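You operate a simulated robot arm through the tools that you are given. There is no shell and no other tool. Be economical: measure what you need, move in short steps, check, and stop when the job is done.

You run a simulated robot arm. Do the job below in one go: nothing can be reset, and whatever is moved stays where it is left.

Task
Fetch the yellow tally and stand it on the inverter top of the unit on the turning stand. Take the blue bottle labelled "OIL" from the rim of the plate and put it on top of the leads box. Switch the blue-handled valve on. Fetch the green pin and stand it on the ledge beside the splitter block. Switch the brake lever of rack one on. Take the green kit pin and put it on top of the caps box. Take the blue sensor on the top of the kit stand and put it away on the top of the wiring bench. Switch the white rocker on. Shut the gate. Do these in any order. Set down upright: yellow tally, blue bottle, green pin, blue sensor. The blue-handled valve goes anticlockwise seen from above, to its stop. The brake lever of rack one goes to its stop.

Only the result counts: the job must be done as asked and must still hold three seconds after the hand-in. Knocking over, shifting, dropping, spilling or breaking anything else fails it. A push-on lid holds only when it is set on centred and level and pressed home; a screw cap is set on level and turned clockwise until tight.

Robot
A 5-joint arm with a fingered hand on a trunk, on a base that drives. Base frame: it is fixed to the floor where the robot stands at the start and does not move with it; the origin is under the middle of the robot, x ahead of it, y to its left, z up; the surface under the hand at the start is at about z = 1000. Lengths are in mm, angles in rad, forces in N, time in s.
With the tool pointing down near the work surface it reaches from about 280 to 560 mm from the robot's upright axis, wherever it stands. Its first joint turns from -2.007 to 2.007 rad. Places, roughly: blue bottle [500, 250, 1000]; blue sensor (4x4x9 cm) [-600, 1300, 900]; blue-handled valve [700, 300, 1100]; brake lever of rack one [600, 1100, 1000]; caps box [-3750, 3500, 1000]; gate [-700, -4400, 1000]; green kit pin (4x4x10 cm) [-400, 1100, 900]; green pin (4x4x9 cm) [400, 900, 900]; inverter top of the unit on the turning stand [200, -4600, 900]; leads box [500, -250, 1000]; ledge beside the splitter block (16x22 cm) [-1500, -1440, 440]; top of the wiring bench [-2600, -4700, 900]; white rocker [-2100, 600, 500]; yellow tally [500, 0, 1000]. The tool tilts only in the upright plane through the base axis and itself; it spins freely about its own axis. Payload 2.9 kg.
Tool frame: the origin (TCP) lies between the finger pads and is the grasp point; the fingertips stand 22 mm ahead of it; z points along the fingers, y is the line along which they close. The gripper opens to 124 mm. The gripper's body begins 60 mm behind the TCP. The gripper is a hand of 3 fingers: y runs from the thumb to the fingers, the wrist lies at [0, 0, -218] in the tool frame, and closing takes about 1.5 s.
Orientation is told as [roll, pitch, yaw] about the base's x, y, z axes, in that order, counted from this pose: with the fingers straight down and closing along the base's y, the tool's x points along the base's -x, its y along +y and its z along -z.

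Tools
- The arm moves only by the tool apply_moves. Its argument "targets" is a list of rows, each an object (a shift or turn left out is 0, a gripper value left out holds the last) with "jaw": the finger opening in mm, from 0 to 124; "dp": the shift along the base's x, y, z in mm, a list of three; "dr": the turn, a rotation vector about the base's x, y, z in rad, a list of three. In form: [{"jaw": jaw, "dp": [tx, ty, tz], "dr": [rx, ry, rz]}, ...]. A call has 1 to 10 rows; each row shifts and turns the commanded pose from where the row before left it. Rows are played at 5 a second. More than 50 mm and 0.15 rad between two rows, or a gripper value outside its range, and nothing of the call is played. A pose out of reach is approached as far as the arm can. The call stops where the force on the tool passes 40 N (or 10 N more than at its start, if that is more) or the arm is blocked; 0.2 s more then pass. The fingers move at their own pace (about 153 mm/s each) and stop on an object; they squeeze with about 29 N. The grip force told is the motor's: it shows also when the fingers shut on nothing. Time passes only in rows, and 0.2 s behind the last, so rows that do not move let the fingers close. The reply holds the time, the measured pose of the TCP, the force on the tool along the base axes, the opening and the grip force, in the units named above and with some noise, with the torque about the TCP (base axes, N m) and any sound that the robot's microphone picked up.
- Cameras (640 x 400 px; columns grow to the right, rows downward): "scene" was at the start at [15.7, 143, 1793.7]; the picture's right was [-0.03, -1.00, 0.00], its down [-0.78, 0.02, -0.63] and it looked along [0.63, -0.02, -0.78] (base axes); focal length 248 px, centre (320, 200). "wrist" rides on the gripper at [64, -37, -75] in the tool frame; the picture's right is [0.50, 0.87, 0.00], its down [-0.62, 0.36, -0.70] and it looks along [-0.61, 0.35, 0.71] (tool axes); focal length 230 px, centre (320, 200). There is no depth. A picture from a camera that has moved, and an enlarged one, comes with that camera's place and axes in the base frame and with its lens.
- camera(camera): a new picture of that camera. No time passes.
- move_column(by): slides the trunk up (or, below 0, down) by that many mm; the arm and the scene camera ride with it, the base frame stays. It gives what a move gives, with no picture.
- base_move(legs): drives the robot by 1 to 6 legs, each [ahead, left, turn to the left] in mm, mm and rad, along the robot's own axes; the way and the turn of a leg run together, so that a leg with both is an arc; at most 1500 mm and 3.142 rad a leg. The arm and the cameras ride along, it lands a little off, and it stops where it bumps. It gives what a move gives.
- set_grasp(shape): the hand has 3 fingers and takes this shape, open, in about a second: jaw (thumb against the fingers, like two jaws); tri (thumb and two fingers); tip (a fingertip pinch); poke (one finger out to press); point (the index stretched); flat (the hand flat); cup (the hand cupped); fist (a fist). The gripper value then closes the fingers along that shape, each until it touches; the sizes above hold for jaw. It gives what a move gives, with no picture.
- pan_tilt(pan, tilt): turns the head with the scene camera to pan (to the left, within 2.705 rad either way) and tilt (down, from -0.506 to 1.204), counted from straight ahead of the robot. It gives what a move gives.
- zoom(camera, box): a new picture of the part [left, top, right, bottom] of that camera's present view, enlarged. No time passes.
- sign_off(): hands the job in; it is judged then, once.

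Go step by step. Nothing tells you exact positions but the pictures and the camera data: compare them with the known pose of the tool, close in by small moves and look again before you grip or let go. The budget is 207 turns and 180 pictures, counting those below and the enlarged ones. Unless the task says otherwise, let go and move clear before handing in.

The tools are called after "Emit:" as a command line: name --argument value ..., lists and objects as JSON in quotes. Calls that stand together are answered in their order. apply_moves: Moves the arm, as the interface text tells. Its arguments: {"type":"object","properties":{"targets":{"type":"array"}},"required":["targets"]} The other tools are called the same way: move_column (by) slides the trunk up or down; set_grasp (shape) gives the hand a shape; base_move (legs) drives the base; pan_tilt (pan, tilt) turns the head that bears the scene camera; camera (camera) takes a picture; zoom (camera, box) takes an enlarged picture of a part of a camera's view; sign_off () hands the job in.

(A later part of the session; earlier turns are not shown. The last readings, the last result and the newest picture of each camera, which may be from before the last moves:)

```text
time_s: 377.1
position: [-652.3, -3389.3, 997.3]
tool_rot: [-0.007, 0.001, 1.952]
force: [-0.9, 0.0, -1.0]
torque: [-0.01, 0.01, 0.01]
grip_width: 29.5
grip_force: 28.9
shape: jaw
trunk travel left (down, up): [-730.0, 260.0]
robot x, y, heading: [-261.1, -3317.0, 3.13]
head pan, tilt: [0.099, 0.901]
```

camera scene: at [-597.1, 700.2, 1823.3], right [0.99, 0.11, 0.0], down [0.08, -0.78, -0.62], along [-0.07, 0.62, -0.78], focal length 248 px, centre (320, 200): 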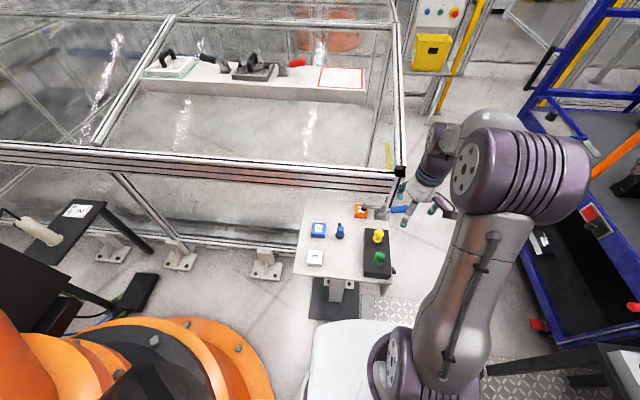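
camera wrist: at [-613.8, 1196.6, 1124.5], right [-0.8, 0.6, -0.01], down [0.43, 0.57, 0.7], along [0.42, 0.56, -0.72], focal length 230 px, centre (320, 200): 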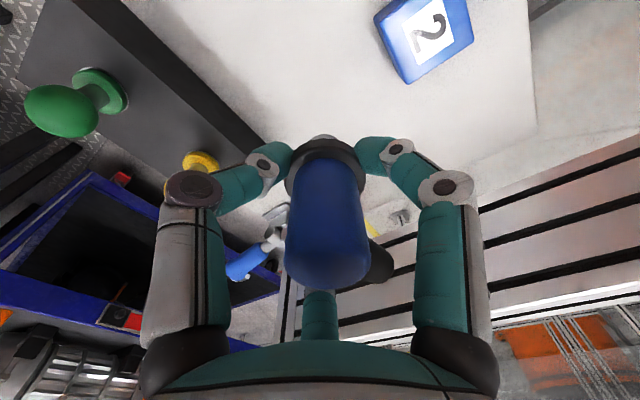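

Emit:
base_move --legs '[[1050, 0, 0], [0, 250, 0], [1150, 0, 0], [0, 0, 1.571]]'

Emit:
pan_tilt --pan 0.0 --tilt 0.6

Emit:
camera --camera "scene"

```text
time_s: 393.3
position: [-2446.4, -3905.1, 996.9]
tool_rot: [-0.007, 0.002, -2.799]
force: [-0.5, -1.0, -1.3]
torque: [0.02, -0.03, -0.04]
grip_width: 29.3
grip_force: 28.9
shape: jaw
trunk travel left (down, up): [-730.0, 260.0]
robot x, y, heading: [-2504.7, -3510.5, -1.63]
head pan, tilt: [0.099, 0.901]
```

```text
time_s: 394.1
position: [-2447.0, -3905.2, 996.1]
tool_rot: [-0.007, 0.001, -2.799]
force: [-0.3, 0.3, -0.9]
torque: [0.01, 0.02, 0.0]
grip_width: 29.5
grip_force: 29.1
shape: jaw
trunk travel left (down, up): [-730.0, 260.0]
robot x, y, heading: [-2504.8, -3506.9, -1.627]
head pan, tilt: [0.0, 0.6]
```

```text
75 pictures are left
camera scene: at [-2359.7, -3547.7, 1647.9], right [-1.0, 0.06, 0.0], down [0.03, 0.56, -0.82], along [-0.05, -0.82, -0.57], focal length 248 px, centre (320, 200)
```

scene: 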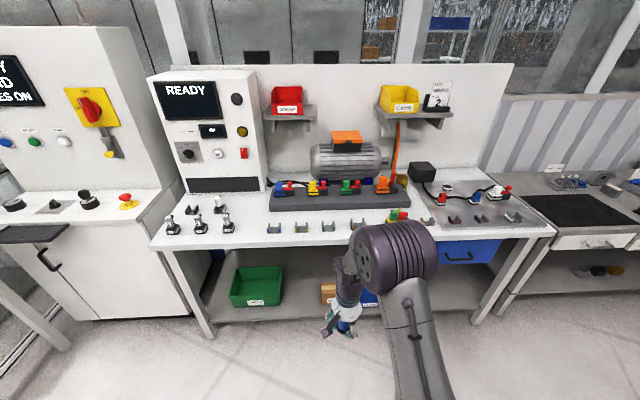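

The middle bench with the "READY" panel is the wiring bench. I zoom to find a free spot on its top.

Emit:
zoom --camera "scene" --box '[150, 160, 360, 260]'

Emit:
zoom --camera "scene" --box '[360, 160, 560, 260]'

```text
3.05 times, centred on (255, 210) of scene
camera zoom: at [-2359.7, -3547.7, 1647.9], right [-1.0, 0.06, 0.0], down [0.03, 0.56, -0.82], along [-0.05, -0.82, -0.57], focal length 756 px, centre (518, 170)
```

zoom: 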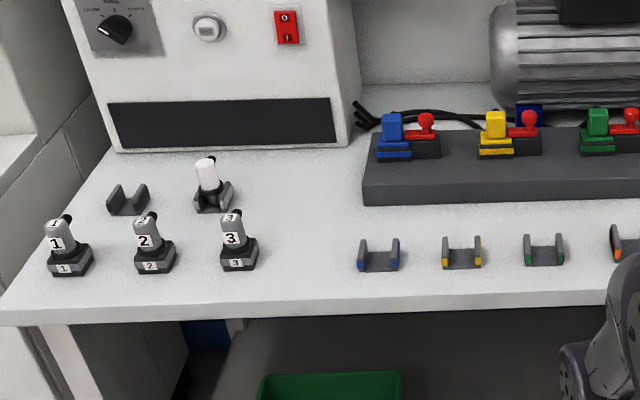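

```text
3.20 times, centred on (460, 210) of scene
camera zoom: at [-2359.7, -3547.7, 1647.9], right [-1.0, 0.06, 0.0], down [0.03, 0.56, -0.82], along [-0.05, -0.82, -0.57], focal length 794 px, centre (-128, 168)
```

zoom: 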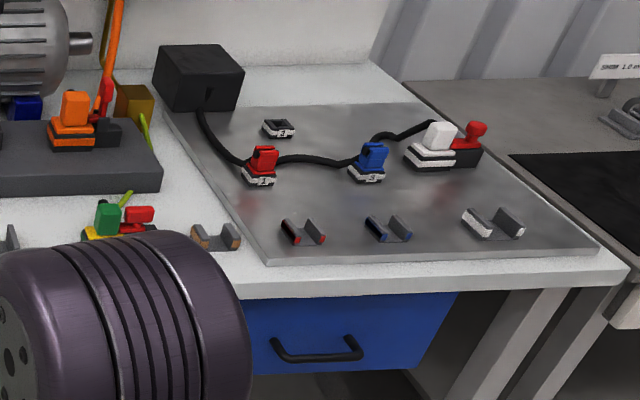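

I pick the free white patch left of the blue clip, about (−2085, −4493). I raise a bit and drive in front of it.

Emit:
move_column --by 150

Emit:
base_move --legs '[[0, 451, 0.056], [445, 0, 0]]'

Emit:
pan_tilt --pan 0.0 --tilt 0.9

Emit:
camera --camera "wrist"

Emit:
camera --camera "scene"

```text
time_s: 395.8
position: [-2447.7, -3904.0, 1146.4]
tool_rot: [-0.007, 0.002, -2.8]
force: [-0.2, -0.5, -1.1]
torque: [0.01, 0.04, -0.01]
grip_width: 29.3
grip_force: 28.3
shape: jaw
trunk travel left (down, up): [-880.0, 110.0]
robot x, y, heading: [-2503.6, -3512.6, -1.628]
head pan, tilt: [0.0, 0.6]
```

```text
time_s: 400.9
position: [-1971.9, -4362.9, 1146.4]
tool_rot: [-0.007, 0.002, -2.75]
force: [0.1, -0.7, -1.5]
torque: [0.01, 0.03, -0.02]
grip_width: 29.3
grip_force: 29.0
shape: jaw
trunk travel left (down, up): [-880.0, 110.0]
robot x, y, heading: [-2048.2, -3973.1, -1.572]
head pan, tilt: [0.0, 0.6]
```

```text
time_s: 401.7
position: [-1972.4, -4364.5, 1147.6]
tool_rot: [-0.008, 0.001, -2.749]
force: [-0.2, -0.7, -0.9]
torque: [-0.04, 0.02, 0.04]
grip_width: 29.4
grip_force: 29.0
shape: jaw
trunk travel left (down, up): [-880.0, 110.0]
robot x, y, heading: [-2050.5, -3973.5, -1.573]
head pan, tilt: [0.0, 0.901]
```

```text
72 pictures are left
camera wrist: at [-1926.1, -4305.8, 1222.7], right [0.79, -0.61, -0.01], down [-0.43, -0.57, 0.7], along [-0.43, -0.55, -0.72], focal length 230 px, centre (320, 200)
```

wrist: 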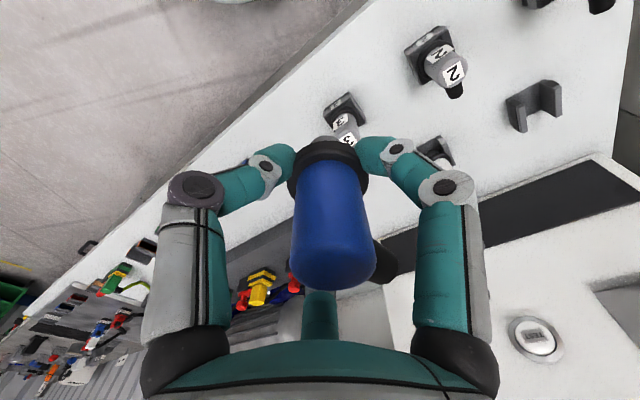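

```text
71 pictures are left
camera scene: at [-1903.4, -3988.7, 1773.3], right [-1.0, 0.0, 0.0], down [0.0, 0.78, -0.62], along [0.0, -0.62, -0.78], focal length 248 px, centre (320, 200)
```

scene: 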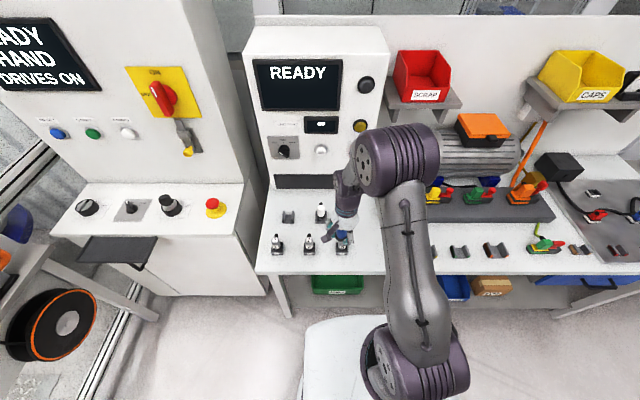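

Connector "3" is near (−1989, −4441). I move the sensor over the free patch at (−2100, −4450).

Emit:
apply_moves --targets '[{"dp": [-32, -21, 0]}, {"dp": [-32, -21, 0]}, {"dp": [-32, -22, 0]}, {"dp": [-32, -22, 0]}, {"dp": [0, 0, -40]}, {"dp": [0, 0, -40]}]'

Emit:
camera --camera "wrist"

Emit:
zoom --camera "scene" --box '[260, 170, 440, 290]'

```text
time_s: 403.1
position: [-2098.1, -4449.7, 1066.1]
tool_rot: [-0.008, 0.005, -2.748]
force: [-0.5, -0.3, -1.7]
torque: [0.06, -0.03, 0.03]
grip_width: 29.5
grip_force: 29.1
shape: jaw
trunk travel left (down, up): [-880.0, 110.0]
robot x, y, heading: [-2047.2, -3972.0, -1.572]
head pan, tilt: [0.0, 0.901]
```

```text
70 pictures are left
camera wrist: at [-2052.9, -4393.4, 1142.2], right [0.79, -0.61, 0.0], down [-0.43, -0.57, 0.7], along [-0.43, -0.55, -0.72], focal length 230 px, centre (320, 200)
```

wrist: 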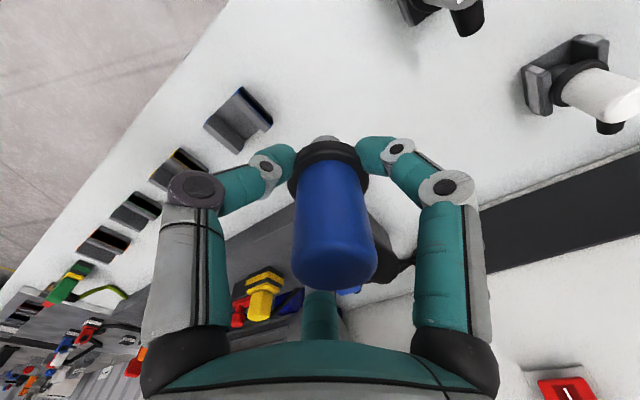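

```text
3.33 times, centred on (350, 230) of scene
camera zoom: at [-1903.9, -3989.9, 1773.3], right [-1.0, 0.0, 0.0], down [0.0, 0.78, -0.62], along [0.0, -0.62, -0.78], focal length 827 px, centre (220, 100)
```

zoom: 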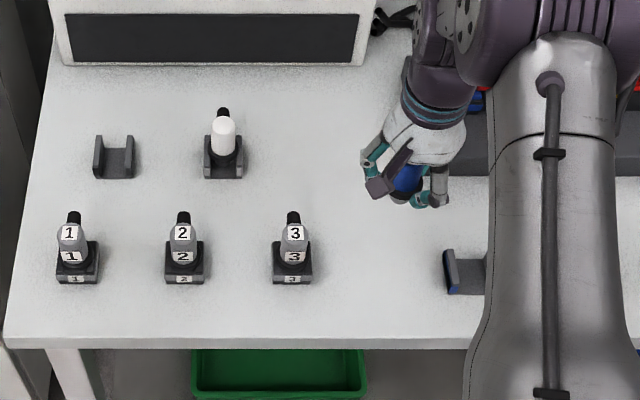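

The spot below is free. I lower, then creep to contact.

Emit:
apply_moves --targets '[{"dp": [6, 0, -40]}, {"dp": [0, 0, -30]}, {"dp": [0, 0, -20]}, {"dp": [0, 0, -10]}, {}]'

Emit:
camera --camera "wrist"

```text
time_s: 404.3
position: [-2091.5, -4450.5, 966.6]
tool_rot: [-0.007, 0.004, -2.748]
force: [0.3, -0.1, -1.5]
torque: [0.03, -0.02, -0.04]
grip_width: 29.5
grip_force: 29.1
shape: jaw
trunk travel left (down, up): [-880.0, 110.0]
robot x, y, heading: [-2048.5, -3974.1, -1.579]
head pan, tilt: [0.0, 0.901]
```

```text
68 pictures are left
camera wrist: at [-2046.1, -4392.3, 1042.1], right [0.79, -0.61, 0.0], down [-0.43, -0.57, 0.7], along [-0.43, -0.55, -0.72], focal length 230 px, centre (320, 200)
```

wrist: 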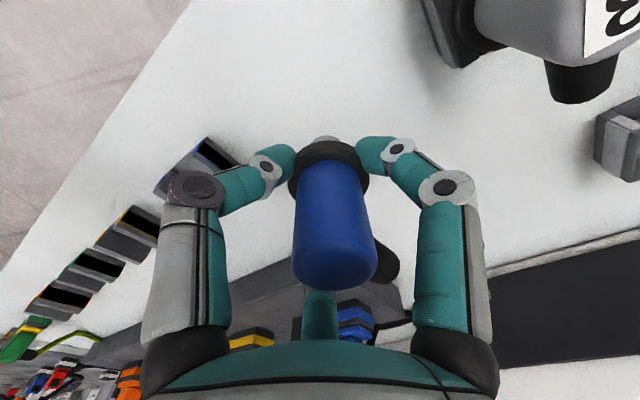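

Emit:
apply_moves --targets '[{"dp": [0, 0, -10]}, {"dp": [0, 0, -8]}, {"dp": [0, 0, -6]}, {"dp": [0, 0, -5]}, {"dp": [0, 0, -4]}, {"dp": [0, 0, -4]}, {"dp": [0, 0, -4]}]'

```text
time_s: 405.9
position: [-2094.5, -4449.4, 925.9]
tool_rot: [-0.009, 0.003, -2.748]
force: [-1.1, 2.0, -0.4]
torque: [-0.04, 0.04, -0.02]
grip_width: 29.3
grip_force: 28.9
shape: jaw
trunk travel left (down, up): [-880.0, 110.0]
robot x, y, heading: [-2046.3, -3976.7, -1.574]
head pan, tilt: [0.0, 0.901]
```

Emit:
apply_moves --targets '[{"dp": [0, 0, -3]}, {"dp": [0, 0, -3]}, {}]'

Emit:
zoom --camera "wrist" --box '[220, 60, 420, 260]'

```text
time_s: 406.7
position: [-2092.6, -4450.0, 920.0]
tool_rot: [-0.008, 0.004, -2.75]
force: [0.4, -0.7, -1.3]
torque: [-0.02, -0.02, 0.01]
grip_width: 25.4
grip_force: 28.5
shape: jaw
trunk travel left (down, up): [-880.0, 110.0]
robot x, y, heading: [-2044.5, -3969.9, -1.573]
head pan, tilt: [0.0, 0.901]
```

```text
2.00 times, centred on (320, 160) of wrist
camera zoom: at [-2047.9, -4392.9, 995.6], right [0.79, -0.61, 0.0], down [-0.43, -0.57, 0.7], along [-0.43, -0.55, -0.72], focal length 460 px, centre (320, 280)
```

zoom: 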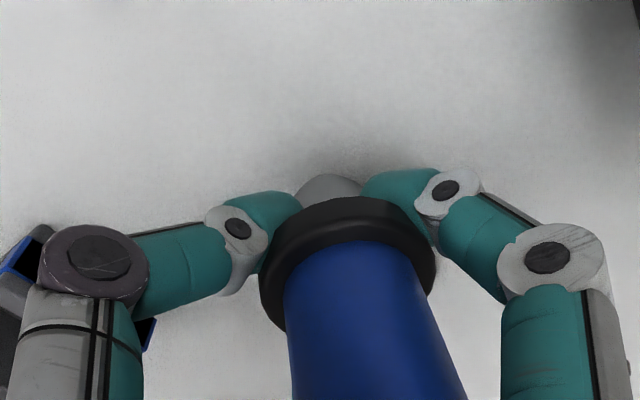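

The sensor slid a bit upward in the grip on contact. I lower gently a few more millimetres until it carries force.

Emit:
apply_moves --targets '[{"dp": [0, 0, -1.5]}, {"dp": [0, 0, -1.5]}, {}]'

Emit:
camera --camera "wrist"

Emit:
zoom --camera "scene" --box '[310, 170, 400, 250]'

```text
time_s: 407.5
position: [-2093.0, -4450.6, 916.9]
tool_rot: [-0.007, 0.005, -2.749]
force: [-1.1, -0.2, -1.1]
torque: [0.03, 0.0, -0.01]
grip_width: 24.9
grip_force: 29.0
shape: jaw
trunk travel left (down, up): [-880.0, 110.0]
robot x, y, heading: [-2048.3, -3969.8, -1.572]
head pan, tilt: [0.0, 0.901]
```

```text
66 pictures are left
camera wrist: at [-2047.8, -4391.5, 993.4], right [0.79, -0.61, 0.0], down [-0.43, -0.57, 0.7], along [-0.43, -0.55, -0.72], focal length 230 px, centre (320, 200)
```

wrist: 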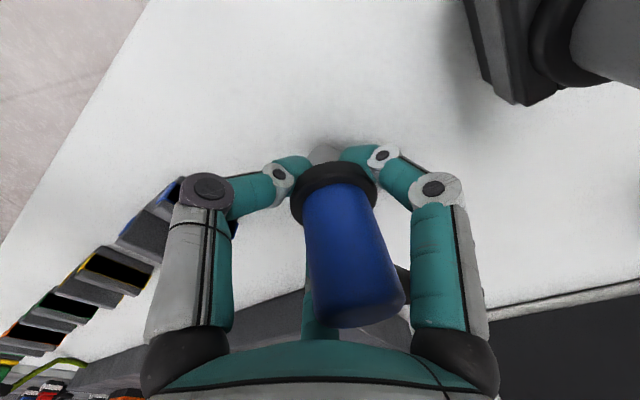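

```text
5.00 times, centred on (355, 210) of scene
camera zoom: at [-1903.6, -3988.4, 1773.2], right [-1.0, 0.0, 0.0], down [0.0, 0.78, -0.62], along [0.0, -0.62, -0.78], focal length 1241 px, centre (145, 150)
```

zoom: 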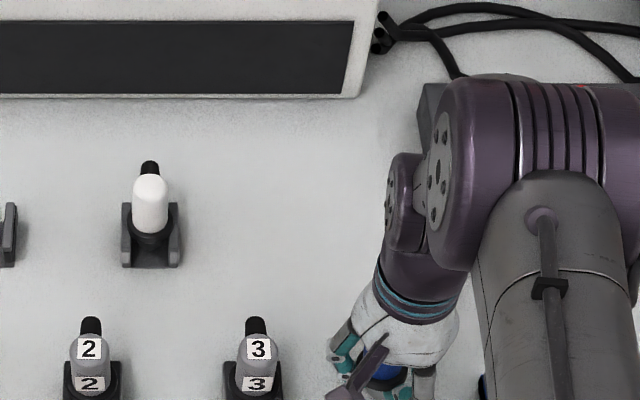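

The sensor leans a few degrees in the grip. I open only a little, so that it settles upright within the finger cage, and look.

Emit:
apply_moves --targets '[{"jaw": 36}, {}, {"jaw": 46}, {}, {}, {}]'

Emit:
camera --camera "wrist"

```text
time_s: 408.9
position: [-2093.2, -4449.0, 917.6]
tool_rot: [-0.007, 0.003, -2.749]
force: [-0.4, 0.9, -0.2]
torque: [-0.01, 0.02, -0.02]
grip_width: 45.5
grip_force: 0.0
shape: jaw
trunk travel left (down, up): [-880.0, 110.0]
robot x, y, heading: [-2050.0, -3972.1, -1.574]
head pan, tilt: [0.0, 0.901]
```

```text
64 pictures are left
camera wrist: at [-2047.8, -4391.5, 993.5], right [0.79, -0.61, 0.0], down [-0.43, -0.57, 0.7], along [-0.43, -0.55, -0.72], focal length 230 px, centre (320, 200)
```

wrist: 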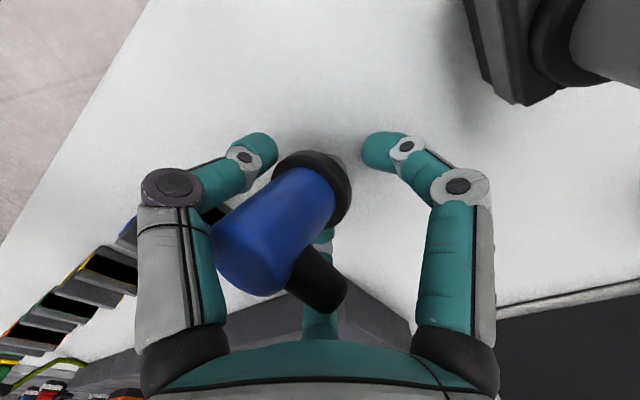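

It tipped against the thumb; the bench must be slightly lower. I close again gently to gather it upright.

Emit:
apply_moves --targets '[{"jaw": 40}, {}, {"jaw": 34}, {}, {"jaw": 28}, {}, {}]'

Emit:
camera --camera "wrist"

```text
time_s: 410.5
position: [-2092.9, -4449.4, 917.3]
tool_rot: [-0.007, 0.004, -2.749]
force: [-0.4, -0.1, -1.0]
torque: [0.0, -0.02, 0.0]
grip_width: 28.7
grip_force: 0.1
shape: jaw
trunk travel left (down, up): [-880.0, 110.0]
robot x, y, heading: [-2050.3, -3968.7, -1.572]
head pan, tilt: [0.0, 0.901]
```

```text
63 pictures are left
camera wrist: at [-2047.8, -4391.5, 993.4], right [0.79, -0.61, 0.0], down [-0.43, -0.57, 0.7], along [-0.43, -0.55, -0.72], focal length 230 px, centre (320, 200)
```

wrist: 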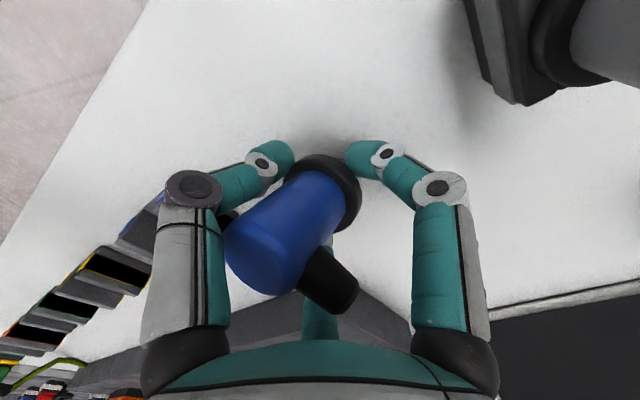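

Emit:
zoom --camera "scene" --box '[340, 210, 420, 270]'

Emit:
apply_moves --targets '[{"jaw": 5}, {}, {}, {}]'

Emit:
camera --camera "wrist"

```text
6.67 times, centred on (380, 240) of scene
camera zoom: at [-1903.6, -3988.5, 1773.2], right [-1.0, 0.0, 0.0], down [0.0, 0.78, -0.62], along [0.0, -0.62, -0.78], focal length 1654 px, centre (-80, -67)
```

zoom: 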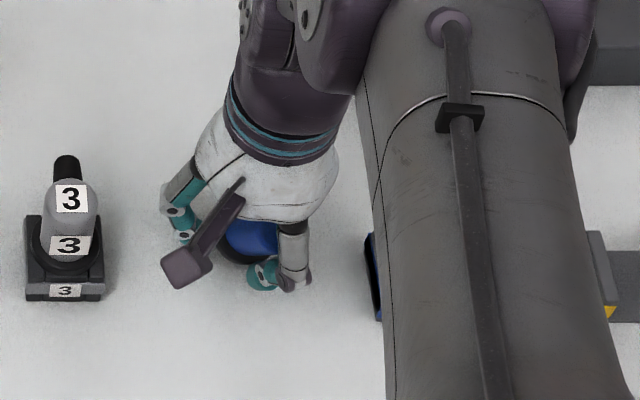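

```text
time_s: 411.5
position: [-2093.3, -4448.4, 917.5]
tool_rot: [-0.008, 0.004, -2.749]
force: [-0.4, -0.3, -0.8]
torque: [0.02, -0.05, -0.02]
grip_width: 21.6
grip_force: 28.8
shape: jaw
trunk travel left (down, up): [-880.0, 110.0]
robot x, y, heading: [-2047.3, -3977.2, -1.574]
head pan, tilt: [0.0, 0.901]
```

```text
61 pictures are left
camera wrist: at [-2047.8, -4391.6, 993.4], right [0.79, -0.61, 0.0], down [-0.43, -0.57, 0.7], along [-0.43, -0.55, -0.72], focal length 230 px, centre (320, 200)
```

wrist: 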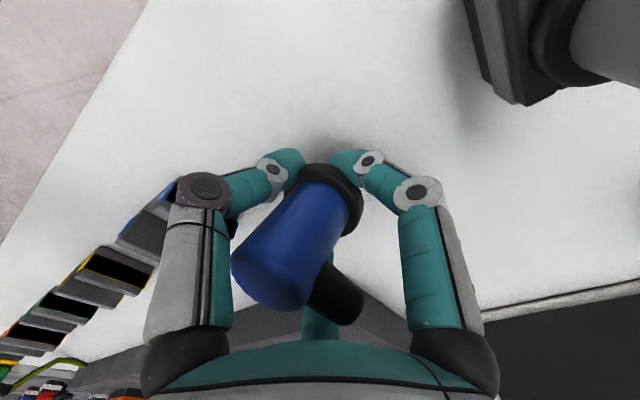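

The sensor is gripped by its foot and leans about 17–20°. I lift it, spin the hand so the lean falls in the arm's plane, then tilt the tool to bring the sensor upright.

Emit:
apply_moves --targets '[{"dp": [0, 0, 40]}, {"dp": [0, 10, 30], "dr": [0, 0, -0.14]}, {"dp": [0, 10, 0], "dr": [0, 0, -0.14]}, {"dp": [0, 10, 0], "dr": [0, 0, -0.14]}, {"dp": [0, 10, 0], "dr": [0, 0, -0.14]}, {"dr": [0, 0, -0.14]}, {"dr": [0, 0, -0.14]}, {"dr": [0, 0, -0.07]}]'

Emit:
camera --camera "wrist"

Emit:
zoom --camera "scene" --box '[330, 200, 410, 270]'

```text
time_s: 413.3
position: [-2094.1, -4410.4, 987.4]
tool_rot: [-0.005, -0.004, 2.623]
force: [0.4, -0.2, -0.4]
torque: [-0.02, -0.03, 0.01]
grip_width: 21.2
grip_force: 29.1
shape: jaw
trunk travel left (down, up): [-880.0, 110.0]
robot x, y, heading: [-2049.5, -3972.8, -1.575]
head pan, tilt: [0.0, 0.901]
```

```text
60 pictures are left
camera wrist: at [-2018.4, -4410.2, 1062.8], right [0.01, -1.0, -0.01], down [-0.71, -0.01, 0.7], along [-0.7, 0.0, -0.71], focal length 230 px, centre (320, 200)
```

wrist: 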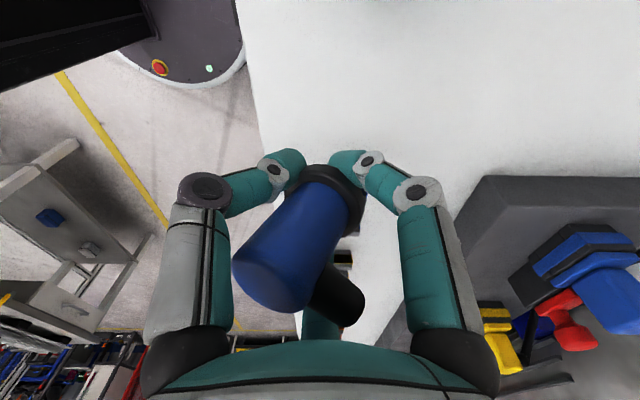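

```text
5.71 times, centred on (370, 235) of scene
camera zoom: at [-1903.5, -3988.5, 1773.2], right [-1.0, 0.0, 0.0], down [0.0, 0.78, -0.62], along [0.0, -0.62, -0.78], focal length 1418 px, centre (34, 0)
```

zoom: 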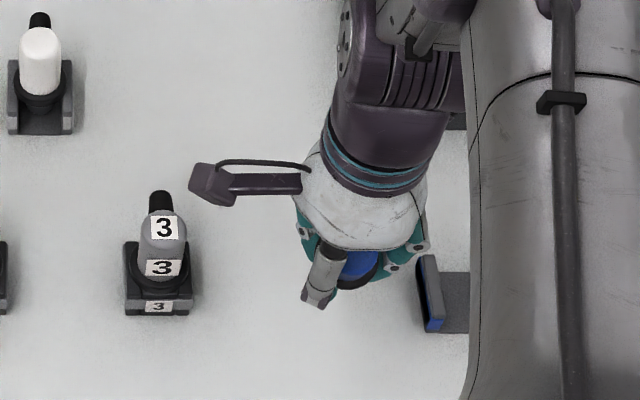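

The lean is now in the arm's plane, about 0.45 rad toward the robot. I tilt the tool by that much.

Emit:
apply_moves --targets '[{"dr": [0.148, 0, 0]}, {"dr": [0.148, 0, 0]}, {"dr": [0.148, 0, 0]}, {}]'

Emit:
camera --camera "wrist"

Emit:
zoom --camera "scene" --box '[330, 200, 410, 270]'

```text
time_s: 414.3
position: [-2071.2, -4410.6, 986.3]
tool_rot: [-0.408, -0.196, 2.66]
force: [-0.3, 0.0, -0.5]
torque: [0.01, -0.04, 0.01]
grip_width: 16.8
grip_force: 28.8
shape: jaw
out of reach, approached as far as the arm can: row 2, 3
trunk travel left (down, up): [-880.0, 110.0]
robot x, y, heading: [-2050.7, -3971.9, -1.576]
head pan, tilt: [0.0, 0.901]
```

```text
58 pictures are left
camera wrist: at [-1998.2, -4444.8, 1056.5], right [0.01, -0.9, -0.43], down [-0.73, -0.3, 0.61], along [-0.68, 0.31, -0.66], focal length 230 px, centre (320, 200)
```

wrist: 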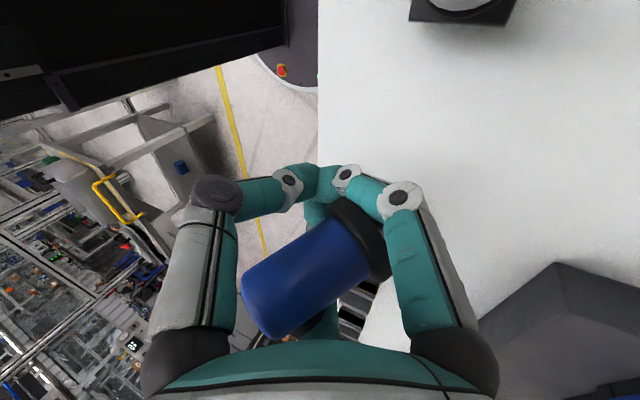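

```text
5.71 times, centred on (370, 235) of scene
camera zoom: at [-1904.2, -3988.0, 1773.3], right [-1.0, 0.0, 0.0], down [0.0, 0.78, -0.62], along [0.0, -0.62, -0.78], focal length 1418 px, centre (34, 0)
```

zoom: 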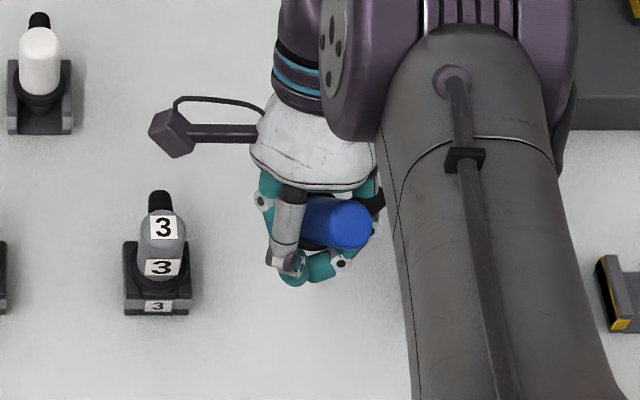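

The sensor slips in this grip. Safer: lay it down on the bench here, then regrasp it by its body and stand it up with a level tool. I untilt first.

Emit:
apply_moves --targets '[{"dr": [-0.14, 0, 0]}, {"dr": [-0.14, 0, 0]}, {"dp": [-20, 0, -10], "dr": [-0.13, 0.1, 0]}, {"dr": [0, 0.09, 0]}, {"dp": [0, 0, -20]}]'

Emit:
camera --camera "wrist"

```text
refused: row 3 steps farther than a row can; nothing moved
```

```text
56 pictures are left
camera wrist: at [-1998.2, -4444.8, 1056.5], right [0.01, -0.9, -0.43], down [-0.73, -0.3, 0.61], along [-0.68, 0.31, -0.66], focal length 230 px, centre (320, 200)
```

wrist: 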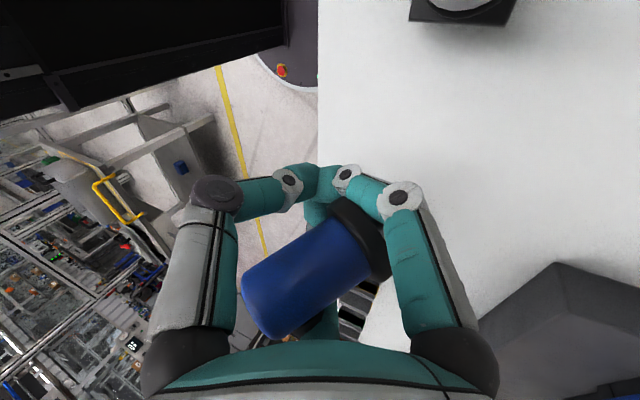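

Emit:
apply_moves --targets '[{"dr": [-0.14, 0, 0]}, {"dr": [-0.14, 0, 0]}, {"dr": [-0.12, 0, 0]}, {"dp": [-20, -20, 0], "dr": [0, 0.1, 0]}, {"dp": [0, -20, 0], "dr": [0, 0.09, 0]}, {"dp": [0, 0, -20]}, {"dp": [0, 0, -20]}]'

Emit:
camera --camera "wrist"

```text
time_s: 415.9
position: [-2083.9, -4452.5, 946.4]
tool_rot: [-0.03, -0.014, 2.618]
force: [0.0, 0.0, -1.2]
torque: [0.02, -0.02, 0.01]
grip_width: 16.8
grip_force: 28.9
shape: jaw
out of reach, approached as far as the arm can: row 4, 5
trunk travel left (down, up): [-880.0, 110.0]
robot x, y, heading: [-2051.2, -3970.2, -1.572]
head pan, tilt: [0.0, 0.901]
```

```text
55 pictures are left
camera wrist: at [-2010.6, -4454.6, 1021.7], right [0.0, -1.0, -0.03], down [-0.71, -0.02, 0.7], along [-0.7, 0.02, -0.71], focal length 230 px, centre (320, 200)
```

wrist: 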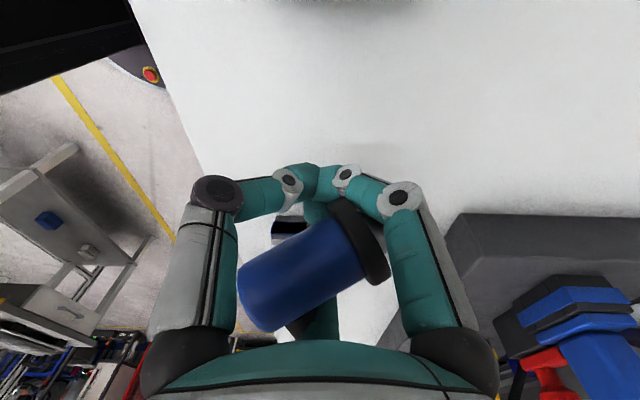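

I lower until the fingertips nearly touch the bench so the sensor has almost no drop.

Emit:
apply_moves --targets '[{"dp": [0, 0, -20]}, {"dp": [0, 0, -15]}, {"dp": [0, 0, -8]}, {"dp": [0, 0, -4]}, {"dp": [0, 0, -3]}, {"dp": [0, 0, -3]}, {"dp": [0, 0, -3]}, {"dp": [0, 0, -3]}]'

```text
time_s: 417.5
position: [-2084.0, -4450.7, 895.6]
tool_rot: [-0.021, -0.01, 2.616]
force: [-0.7, 9.0, 28.5]
torque: [0.17, 0.0, 0.0]
grip_width: 18.9
grip_force: 28.9
shape: jaw
trunk travel left (down, up): [-880.0, 110.0]
robot x, y, heading: [-2045.4, -3975.3, -1.572]
head pan, tilt: [0.0, 0.901]
stopped in row 8: the force on the tool passed its limit at 43 N (the readings are from after the stop); the commanded pose is now the measured one
```

Contact: the bench top is about z=872. I ease up and open.

Emit:
apply_moves --targets '[{"dp": [0, 0, 2]}, {"jaw": 40}, {}, {"jaw": 80}, {}, {}, {"jaw": 110}, {}, {}]'

Emit:
camera --camera "wrist"

```text
time_s: 418.4
position: [-2082.2, -4456.1, 901.1]
tool_rot: [-0.008, -0.003, 2.616]
force: [-0.4, -2.3, 44.7]
torque: [0.16, -0.12, -0.01]
grip_width: 63.2
grip_force: 0.1
shape: jaw
trunk travel left (down, up): [-880.0, 110.0]
robot x, y, heading: [-2045.3, -3974.6, -1.574]
head pan, tilt: [0.0, 0.901]
stopped in row 4: the force on the tool passed its limit at 44 N (the readings are from after the stop); the commanded pose is now the measured one
```

```text
54 pictures are left
camera wrist: at [-2008.9, -4457.6, 976.2], right [0.0, -1.0, -0.01], down [-0.71, -0.01, 0.7], along [-0.7, 0.01, -0.71], focal length 230 px, centre (320, 200)
```

wrist: 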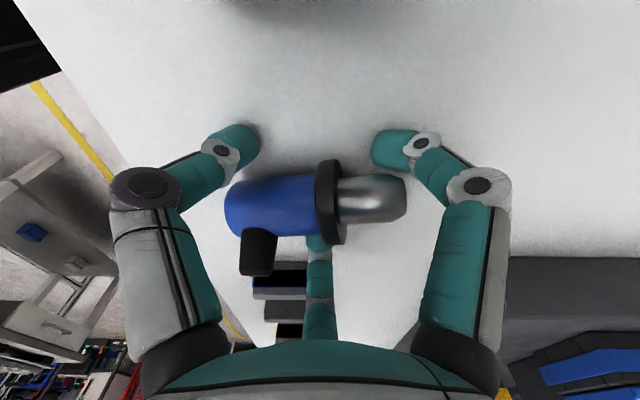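

It now lies flat: top toward +y, foot toward −y, axis near x≈−2100, body centre y≈−4430. I rise, turn the hand so the thumb and fingers straddle the body, and come down again.

Emit:
apply_moves --targets '[{"jaw": 100, "dp": [0, 0, 40]}, {"dp": [0, 0, 40], "dr": [0, 0, -0.14]}, {"dp": [-5, 4, 0], "dr": [0, 0, -0.15]}, {"dp": [-5, 4, 0], "dr": [0, 0, -0.15]}, {"dp": [-5, 4, 0], "dr": [0, 0, -0.15]}, {"dp": [-4, 4, 0], "dr": [0, 0, -0.15]}, {"jaw": 66, "dr": [0, 0, -0.15]}, {"dr": [0, 0, -0.15]}, {}]'

Emit:
camera --camera "wrist"

```text
time_s: 420.4
position: [-2103.1, -4439.2, 974.1]
tool_rot: [0.0, -0.013, 1.575]
force: [-0.2, 0.5, -0.4]
torque: [-0.01, -0.02, -0.01]
grip_width: 66.4
grip_force: 0.0
shape: jaw
trunk travel left (down, up): [-880.0, 110.0]
robot x, y, heading: [-2050.3, -3975.8, -1.572]
head pan, tilt: [0.0, 0.901]
```

```text
53 pictures are left
camera wrist: at [-2064.9, -4505.8, 1049.8], right [-0.86, -0.5, -0.01], down [-0.36, 0.61, 0.71], along [-0.35, 0.61, -0.71], focal length 230 px, centre (320, 200)
```

wrist: 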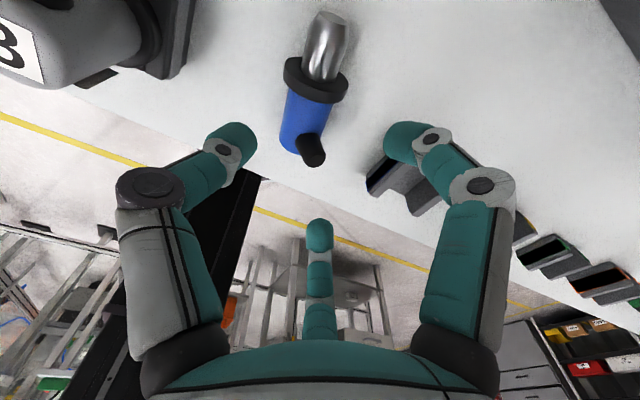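

The sensor axis is skewed by about 0.29 rad. I turn the hand accordingly, centre on the body near the ring and descend.

Emit:
apply_moves --targets '[{"dp": [5, -1, 0], "dr": [0, 0, 0.145]}, {"dp": [4, 0, 0], "dr": [0, 0, 0.145]}, {"dp": [0, 0, -30]}, {"dp": [0, 0, -25]}, {"dp": [0, 0, -14]}]'

Emit:
camera --camera "wrist"

```text
time_s: 421.6
position: [-2094.5, -4441.0, 905.0]
tool_rot: [-0.006, -0.016, 1.867]
force: [0.0, 0.0, -0.3]
torque: [0.01, -0.04, 0.0]
grip_width: 66.5
grip_force: 0.1
shape: jaw
trunk travel left (down, up): [-880.0, 110.0]
robot x, y, heading: [-2048.1, -3973.9, -1.572]
head pan, tilt: [0.0, 0.901]
```

```text
52 pictures are left
camera wrist: at [-2039.1, -4493.2, 980.6], right [-0.68, -0.73, -0.01], down [-0.52, 0.47, 0.71], along [-0.51, 0.49, -0.71], focal length 230 px, centre (320, 200)
```

wrist: 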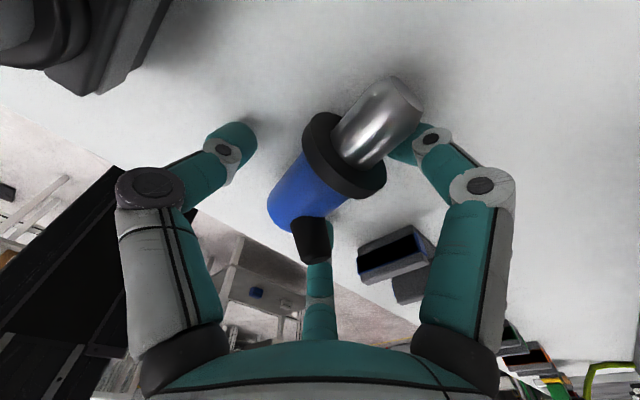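

Emit:
apply_moves --targets '[{"dp": [-2, 7, 0]}, {"jaw": 40}, {}, {"jaw": 5}, {}, {}, {}]'

Emit:
camera --camera "wrist"

```text
time_s: 423.2
position: [-2094.7, -4433.4, 907.4]
tool_rot: [-0.009, -0.016, 1.866]
force: [1.1, -0.6, -0.8]
torque: [0.01, 0.0, 0.0]
grip_width: 30.4
grip_force: 29.2
shape: jaw
trunk travel left (down, up): [-880.0, 110.0]
robot x, y, heading: [-2049.9, -3975.4, -1.571]
head pan, tilt: [0.0, 0.901]
```

```text
51 pictures are left
camera wrist: at [-2040.4, -4486.2, 981.3], right [-0.68, -0.73, -0.01], down [-0.52, 0.47, 0.71], along [-0.51, 0.49, -0.71], focal length 230 px, centre (320, 200)
```

wrist: 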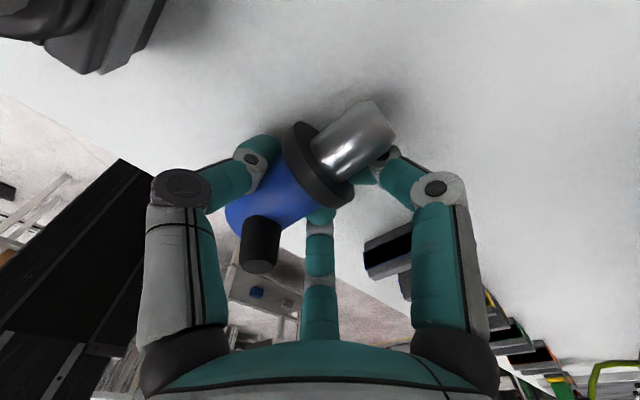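

The sensor is held firmly by the body (30 mm). I lift, back the base off, and spin it so its top points away from the robot.

Emit:
apply_moves --targets '[{"dp": [0, 0, 40]}, {"dp": [0, 10, 45]}, {"dp": [0, 0, 30], "dr": [0, 0, -0.148]}, {"dr": [0, 0, -0.148]}, {"dr": [0, 0, -0.148]}, {"dr": [0, 0, -0.148]}, {"dr": [0, 0, -0.148]}, {"dr": [0, 0, -0.148]}, {"dr": [0, 0, -0.148]}, {"dr": [0, 0, -0.148]}]'

Emit:
base_move --legs '[[-150, 0, 0]]'

Emit:
apply_moves --targets '[{"dr": [0, 0, -0.148]}, {"dr": [0, 0, -0.148]}, {"dr": [0, 0, -0.148]}, {"dr": [0, 0, -0.148]}, {"dr": [0, 0, -0.148]}, {"dr": [0, 0, -0.148]}, {"dr": [0, 0, -0.148]}, {"dr": [0, 0, -0.148]}, {"dr": [0, 0, -0.148]}, {"dr": [0, 0, -0.148]}]'

Emit:
apply_moves --targets '[{"dr": [0, 0, -0.14]}, {"dr": [0, 0, -0.14]}, {"dr": [0, 0, -0.1]}]'

Emit:
camera --camera "wrist"

```text
time_s: 425.4
position: [-2094.7, -4424.0, 1020.0]
tool_rot: [-0.004, 0.006, 0.681]
force: [0.2, -0.5, -1.7]
torque: [-0.02, -0.01, -0.01]
grip_width: 30.5
grip_force: 29.1
shape: jaw
trunk travel left (down, up): [-880.0, 110.0]
robot x, y, heading: [-2051.1, -3971.9, -1.575]
head pan, tilt: [0.0, 0.901]
```

```text
time_s: 426.8
position: [-2092.6, -4274.9, 1019.8]
tool_rot: [-0.004, 0.004, 0.687]
force: [-0.3, 1.0, -0.5]
torque: [0.05, 0.01, 0.0]
grip_width: 30.6
grip_force: 29.2
shape: jaw
trunk travel left (down, up): [-880.0, 110.0]
robot x, y, heading: [-2049.2, -3825.8, -1.577]
head pan, tilt: [0.0, 0.901]
```

```text
time_s: 429.0
position: [-2354.4, -4118.2, 1020.7]
tool_rot: [-0.005, -0.002, -0.78]
force: [0.0, -0.3, -0.5]
torque: [-0.04, -0.04, 0.03]
grip_width: 30.4
grip_force: 29.2
shape: jaw
out of reach, approached as far as the arm can: row 5, 6, 7, 8, 9, 10
trunk travel left (down, up): [-880.0, 110.0]
robot x, y, heading: [-2050.5, -3823.4, -1.569]
head pan, tilt: [0.0, 0.901]
```

```text
time_s: 429.8
position: [-2419.5, -3985.8, 1020.5]
tool_rot: [-0.004, 0.0, -1.162]
force: [0.6, -1.0, -0.7]
torque: [0.04, -0.01, 0.01]
grip_width: 30.2
grip_force: 29.0
shape: jaw
out of reach, approached as far as the arm can: row 1, 2, 3
trunk travel left (down, up): [-880.0, 110.0]
robot x, y, heading: [-2046.7, -3820.5, -1.568]
head pan, tilt: [0.0, 0.901]
```

```text
50 pictures are left
camera wrist: at [-2477.0, -3942.2, 1096.2], right [0.6, 0.8, 0.0], down [0.57, -0.42, 0.7], along [0.56, -0.42, -0.71], focal length 230 px, centre (320, 200)
```

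wrist: 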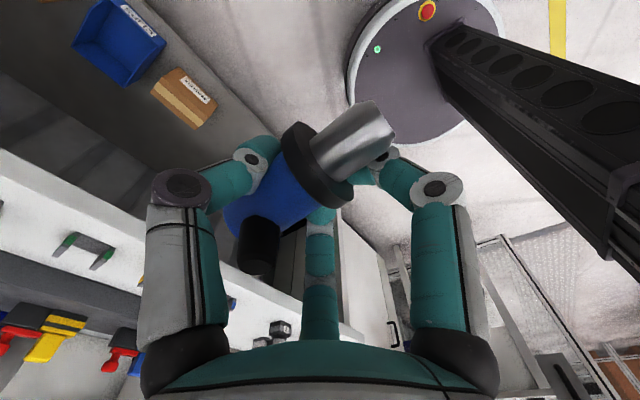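

The wrist spin hit its stop, so the arm swung aside. I spin back the other way by about 5.1 rad here in free space.

Emit:
apply_moves --targets '[{"dr": [0, 0, 0.148]}, {"dr": [0, 0, 0.148]}, {"dr": [0, 0, 0.148]}, {"dr": [0, 0, 0.148]}, {"dr": [0, 0, 0.148]}, {"dr": [0, 0, 0.148]}, {"dr": [0, 0, 0.148]}, {"dr": [0, 0, 0.148]}, {"dr": [0, 0, 0.148]}, {"dr": [0, 0, 0.148]}]'

Emit:
apply_moves --targets '[{"dr": [0, 0, 0.148]}, {"dr": [0, 0, 0.148]}, {"dr": [0, 0, 0.148]}, {"dr": [0, 0, 0.148]}, {"dr": [0, 0, 0.148]}, {"dr": [0, 0, 0.148]}, {"dr": [0, 0, 0.148]}, {"dr": [0, 0, 0.148]}, {"dr": [0, 0, 0.148]}, {"dr": [0, 0, 0.148]}]'

Emit:
apply_moves --targets '[{"dr": [0, 0, 0.148]}, {"dr": [0, 0, 0.148]}, {"dr": [0, 0, 0.148]}, {"dr": [0, 0, 0.148]}, {"dr": [0, 0, 0.148]}, {"dr": [0, 0, 0.148]}, {"dr": [0, 0, 0.148]}, {"dr": [0, 0, 0.148]}, {"dr": [0, 0, 0.148]}, {"dr": [0, 0, 0.148]}]'

Emit:
apply_moves --targets '[{"dp": [30, -30, 0], "dr": [0, 0, 0.148]}, {"dp": [30, -30, 0], "dr": [0, 0, 0.148]}, {"dp": [35, -30, 0], "dr": [0, 0, 0.148]}, {"dp": [35, -30, 0], "dr": [0, 0, 0.148]}, {"dp": [35, -30, 0], "dr": [0, 0, 0.148]}, {"dp": [35, -30, 0], "dr": [0, 0, 0.148]}, {"dp": [35, -25, 0], "dr": [0, 0, 0.148]}, {"dp": [35, -25, 0], "dr": [0, 0, 0.148]}, {"dp": [30, -25, 0], "dr": [0, 0, 0.148]}, {"dp": [30, -25, 0], "dr": [0, 0, 0.148]}]'

```text
time_s: 432.0
position: [-2420.3, -3986.8, 1020.7]
tool_rot: [0.001, 0.005, 0.309]
force: [-0.3, 0.1, -0.9]
torque: [0.04, 0.01, 0.03]
grip_width: 30.2
grip_force: 29.3
shape: jaw
trunk travel left (down, up): [-880.0, 110.0]
robot x, y, heading: [-2044.8, -3824.5, -1.576]
head pan, tilt: [0.0, 0.901]
```

```text
time_s: 434.2
position: [-2417.9, -3987.0, 1021.5]
tool_rot: [-0.005, 0.001, 1.791]
force: [0.7, 0.5, -1.2]
torque: [0.01, -0.01, 0.0]
grip_width: 29.8
grip_force: 29.6
shape: jaw
trunk travel left (down, up): [-880.0, 110.0]
robot x, y, heading: [-2047.2, -3820.6, -1.574]
head pan, tilt: [0.0, 0.901]
```

```text
time_s: 436.4
position: [-2420.0, -3987.2, 1021.6]
tool_rot: [0.001, 0.004, -3.013]
force: [-0.8, 0.0, -1.0]
torque: [0.02, -0.02, 0.0]
grip_width: 30.2
grip_force: 28.5
shape: jaw
trunk travel left (down, up): [-880.0, 110.0]
robot x, y, heading: [-2046.2, -3822.3, -1.569]
head pan, tilt: [0.0, 0.901]
```

```text
time_s: 438.6
position: [-2090.4, -4269.1, 1017.0]
tool_rot: [-0.001, 0.004, -1.534]
force: [-0.1, 1.2, -1.1]
torque: [0.02, 0.05, -0.01]
grip_width: 29.6
grip_force: 28.7
shape: jaw
trunk travel left (down, up): [-880.0, 110.0]
robot x, y, heading: [-2049.5, -3823.5, -1.573]
head pan, tilt: [0.0, 0.901]
```

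Now a small yaw correction, then I pitch the tool outward to level while moving toward the bench edge.

Emit:
apply_moves --targets '[{"dr": [0, 0, 0.12]}, {"dr": [0, 0, 0.12]}, {"dp": [0, -12, 0], "dr": [-0.148, 0.013, 0]}, {"dp": [0, -12, 0], "dr": [-0.148, 0.013, 0]}, {"dp": [0, -12, 0], "dr": [-0.148, 0.013, 0]}, {"dp": [0, -12, 0], "dr": [-0.148, 0.013, 0]}, {"dp": [0, -12, 0], "dr": [-0.148, 0.013, 0]}]'

Emit:
camera --camera "wrist"

Emit:
zoom --camera "scene" --box '[310, 180, 450, 290]'

```text
time_s: 440.2
position: [-2089.3, -4327.0, 1020.7]
tool_rot: [-0.316, -0.683, -1.184]
force: [0.5, 0.0, -0.7]
torque: [0.03, -0.01, 0.01]
grip_width: 28.9
grip_force: 29.0
shape: jaw
trunk travel left (down, up): [-880.0, 110.0]
robot x, y, heading: [-2047.2, -3820.4, -1.575]
head pan, tilt: [0.0, 0.901]
```

```text
49 pictures are left
camera wrist: at [-2137.5, -4237.4, 1044.8], right [0.68, 0.51, -0.52], down [0.56, 0.09, 0.82], along [0.47, -0.85, -0.23], focal length 230 px, centre (320, 200)
```

wrist: 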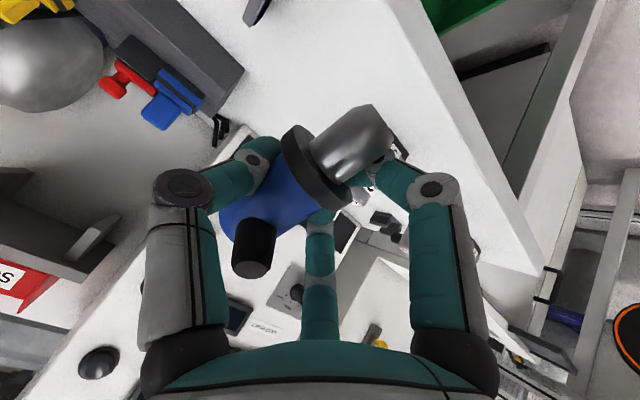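

```text
3.64 times, centred on (380, 235) of scene
camera zoom: at [-1903.2, -3838.1, 1773.3], right [-1.0, 0.0, 0.0], down [0.0, 0.78, -0.62], along [0.0, -0.62, -0.78], focal length 902 px, centre (102, 73)
```

zoom: 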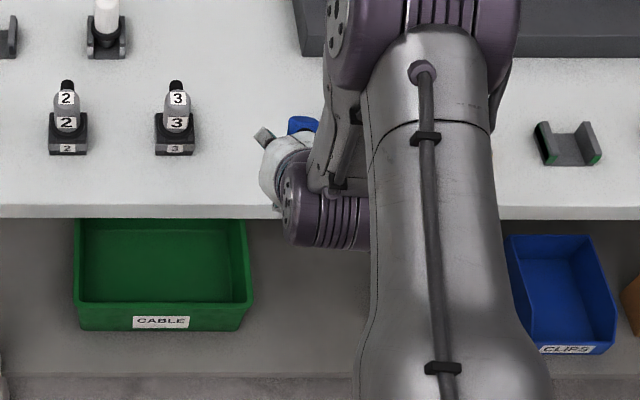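

Emit:
apply_moves --targets '[{"dp": [0, -8, 0], "dr": [-0.148, 0.013, 0]}, {"dp": [0, -8, 0], "dr": [-0.148, 0.013, 0]}, {"dp": [0, -8, 0], "dr": [-0.148, 0.013, 0]}, {"dp": [0, -8, 0], "dr": [-0.148, 0.013, 0]}, {"dp": [0, -8, 0], "dr": [-0.148, 0.013, 0]}, {"dp": [0, -8, 0], "dr": [-0.09, 0.008, 0]}, {}]'

Emit:
camera --camera "wrist"

Emit:
zoom --camera "scene" --box '[310, 180, 450, 290]'

```text
time_s: 441.8
position: [-2089.8, -4375.1, 1020.9]
tool_rot: [-1.582, -1.209, -0.076]
force: [-0.3, 0.0, -1.4]
torque: [0.03, 0.0, -0.02]
grip_width: 29.0
grip_force: 28.5
shape: jaw
trunk travel left (down, up): [-880.0, 110.0]
robot x, y, heading: [-2046.5, -3819.8, -1.573]
head pan, tilt: [0.0, 0.901]
```

```text
47 pictures are left
camera wrist: at [-2140.7, -4295.9, 974.2], right [0.63, -0.06, -0.77], down [0.61, 0.65, 0.45], along [0.48, -0.76, 0.45], focal length 230 px, centre (320, 200)
```

wrist: 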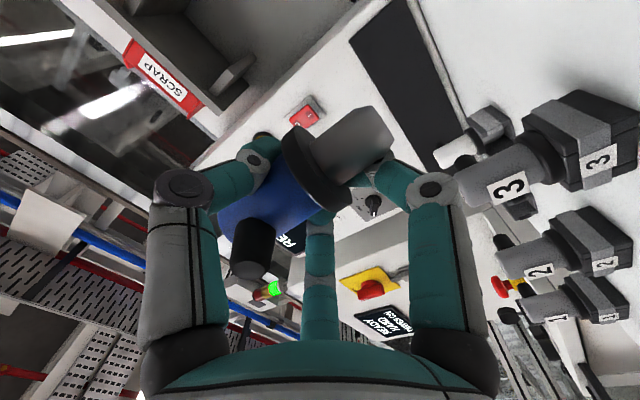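

```text
3.64 times, centred on (380, 235) of scene
camera zoom: at [-1903.2, -3837.4, 1773.2], right [-1.0, 0.0, 0.0], down [0.0, 0.78, -0.62], along [0.0, -0.62, -0.78], focal length 902 px, centre (102, 73)
```

zoom: 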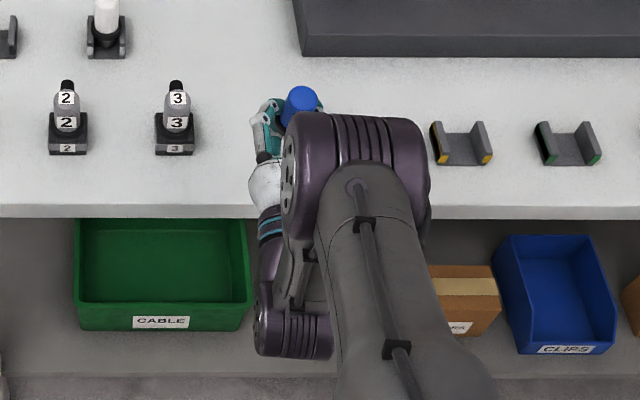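

The sensor is upright within a few degrees, foot about 40 mm below the TCP. I lower in front of the edge toward the bench top (z≈872).

Emit:
apply_moves --targets '[{"dp": [0, -9, -30]}, {"dp": [0, 0, -30]}, {"dp": [0, 0, -25]}, {}]'

Emit:
camera --camera "wrist"

Emit:
zoom --camera "scene" --box '[330, 190, 410, 250]'

```text
time_s: 442.8
position: [-2092.4, -4384.9, 935.0]
tool_rot: [-1.578, -1.208, -0.085]
force: [-0.5, -0.4, -1.3]
torque: [0.0, -0.01, 0.02]
grip_width: 28.9
grip_force: 29.3
shape: jaw
out of reach, approached as far as the arm can: row 2
trunk travel left (down, up): [-880.0, 110.0]
robot x, y, heading: [-2046.5, -3819.0, -1.574]
head pan, tilt: [0.0, 0.901]
```

```text
45 pictures are left
camera wrist: at [-2142.6, -4306.4, 888.7], right [0.63, -0.06, -0.77], down [0.61, 0.65, 0.45], along [0.48, -0.76, 0.45], focal length 230 px, centre (320, 200)
```

wrist: 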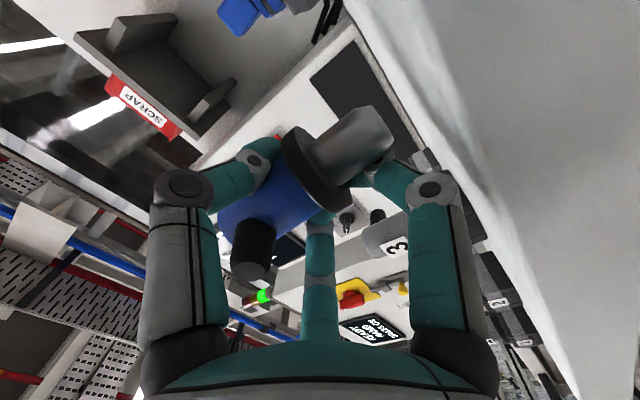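

```text
6.67 times, centred on (370, 220) of scene
camera zoom: at [-1903.2, -3837.7, 1773.2], right [-1.0, 0.0, 0.0], down [0.0, 0.78, -0.62], along [0.0, -0.62, -0.78], focal length 1654 px, centre (-13, 67)
```

zoom: 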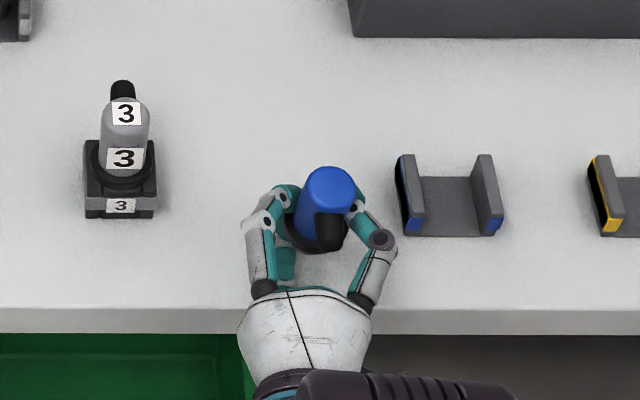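

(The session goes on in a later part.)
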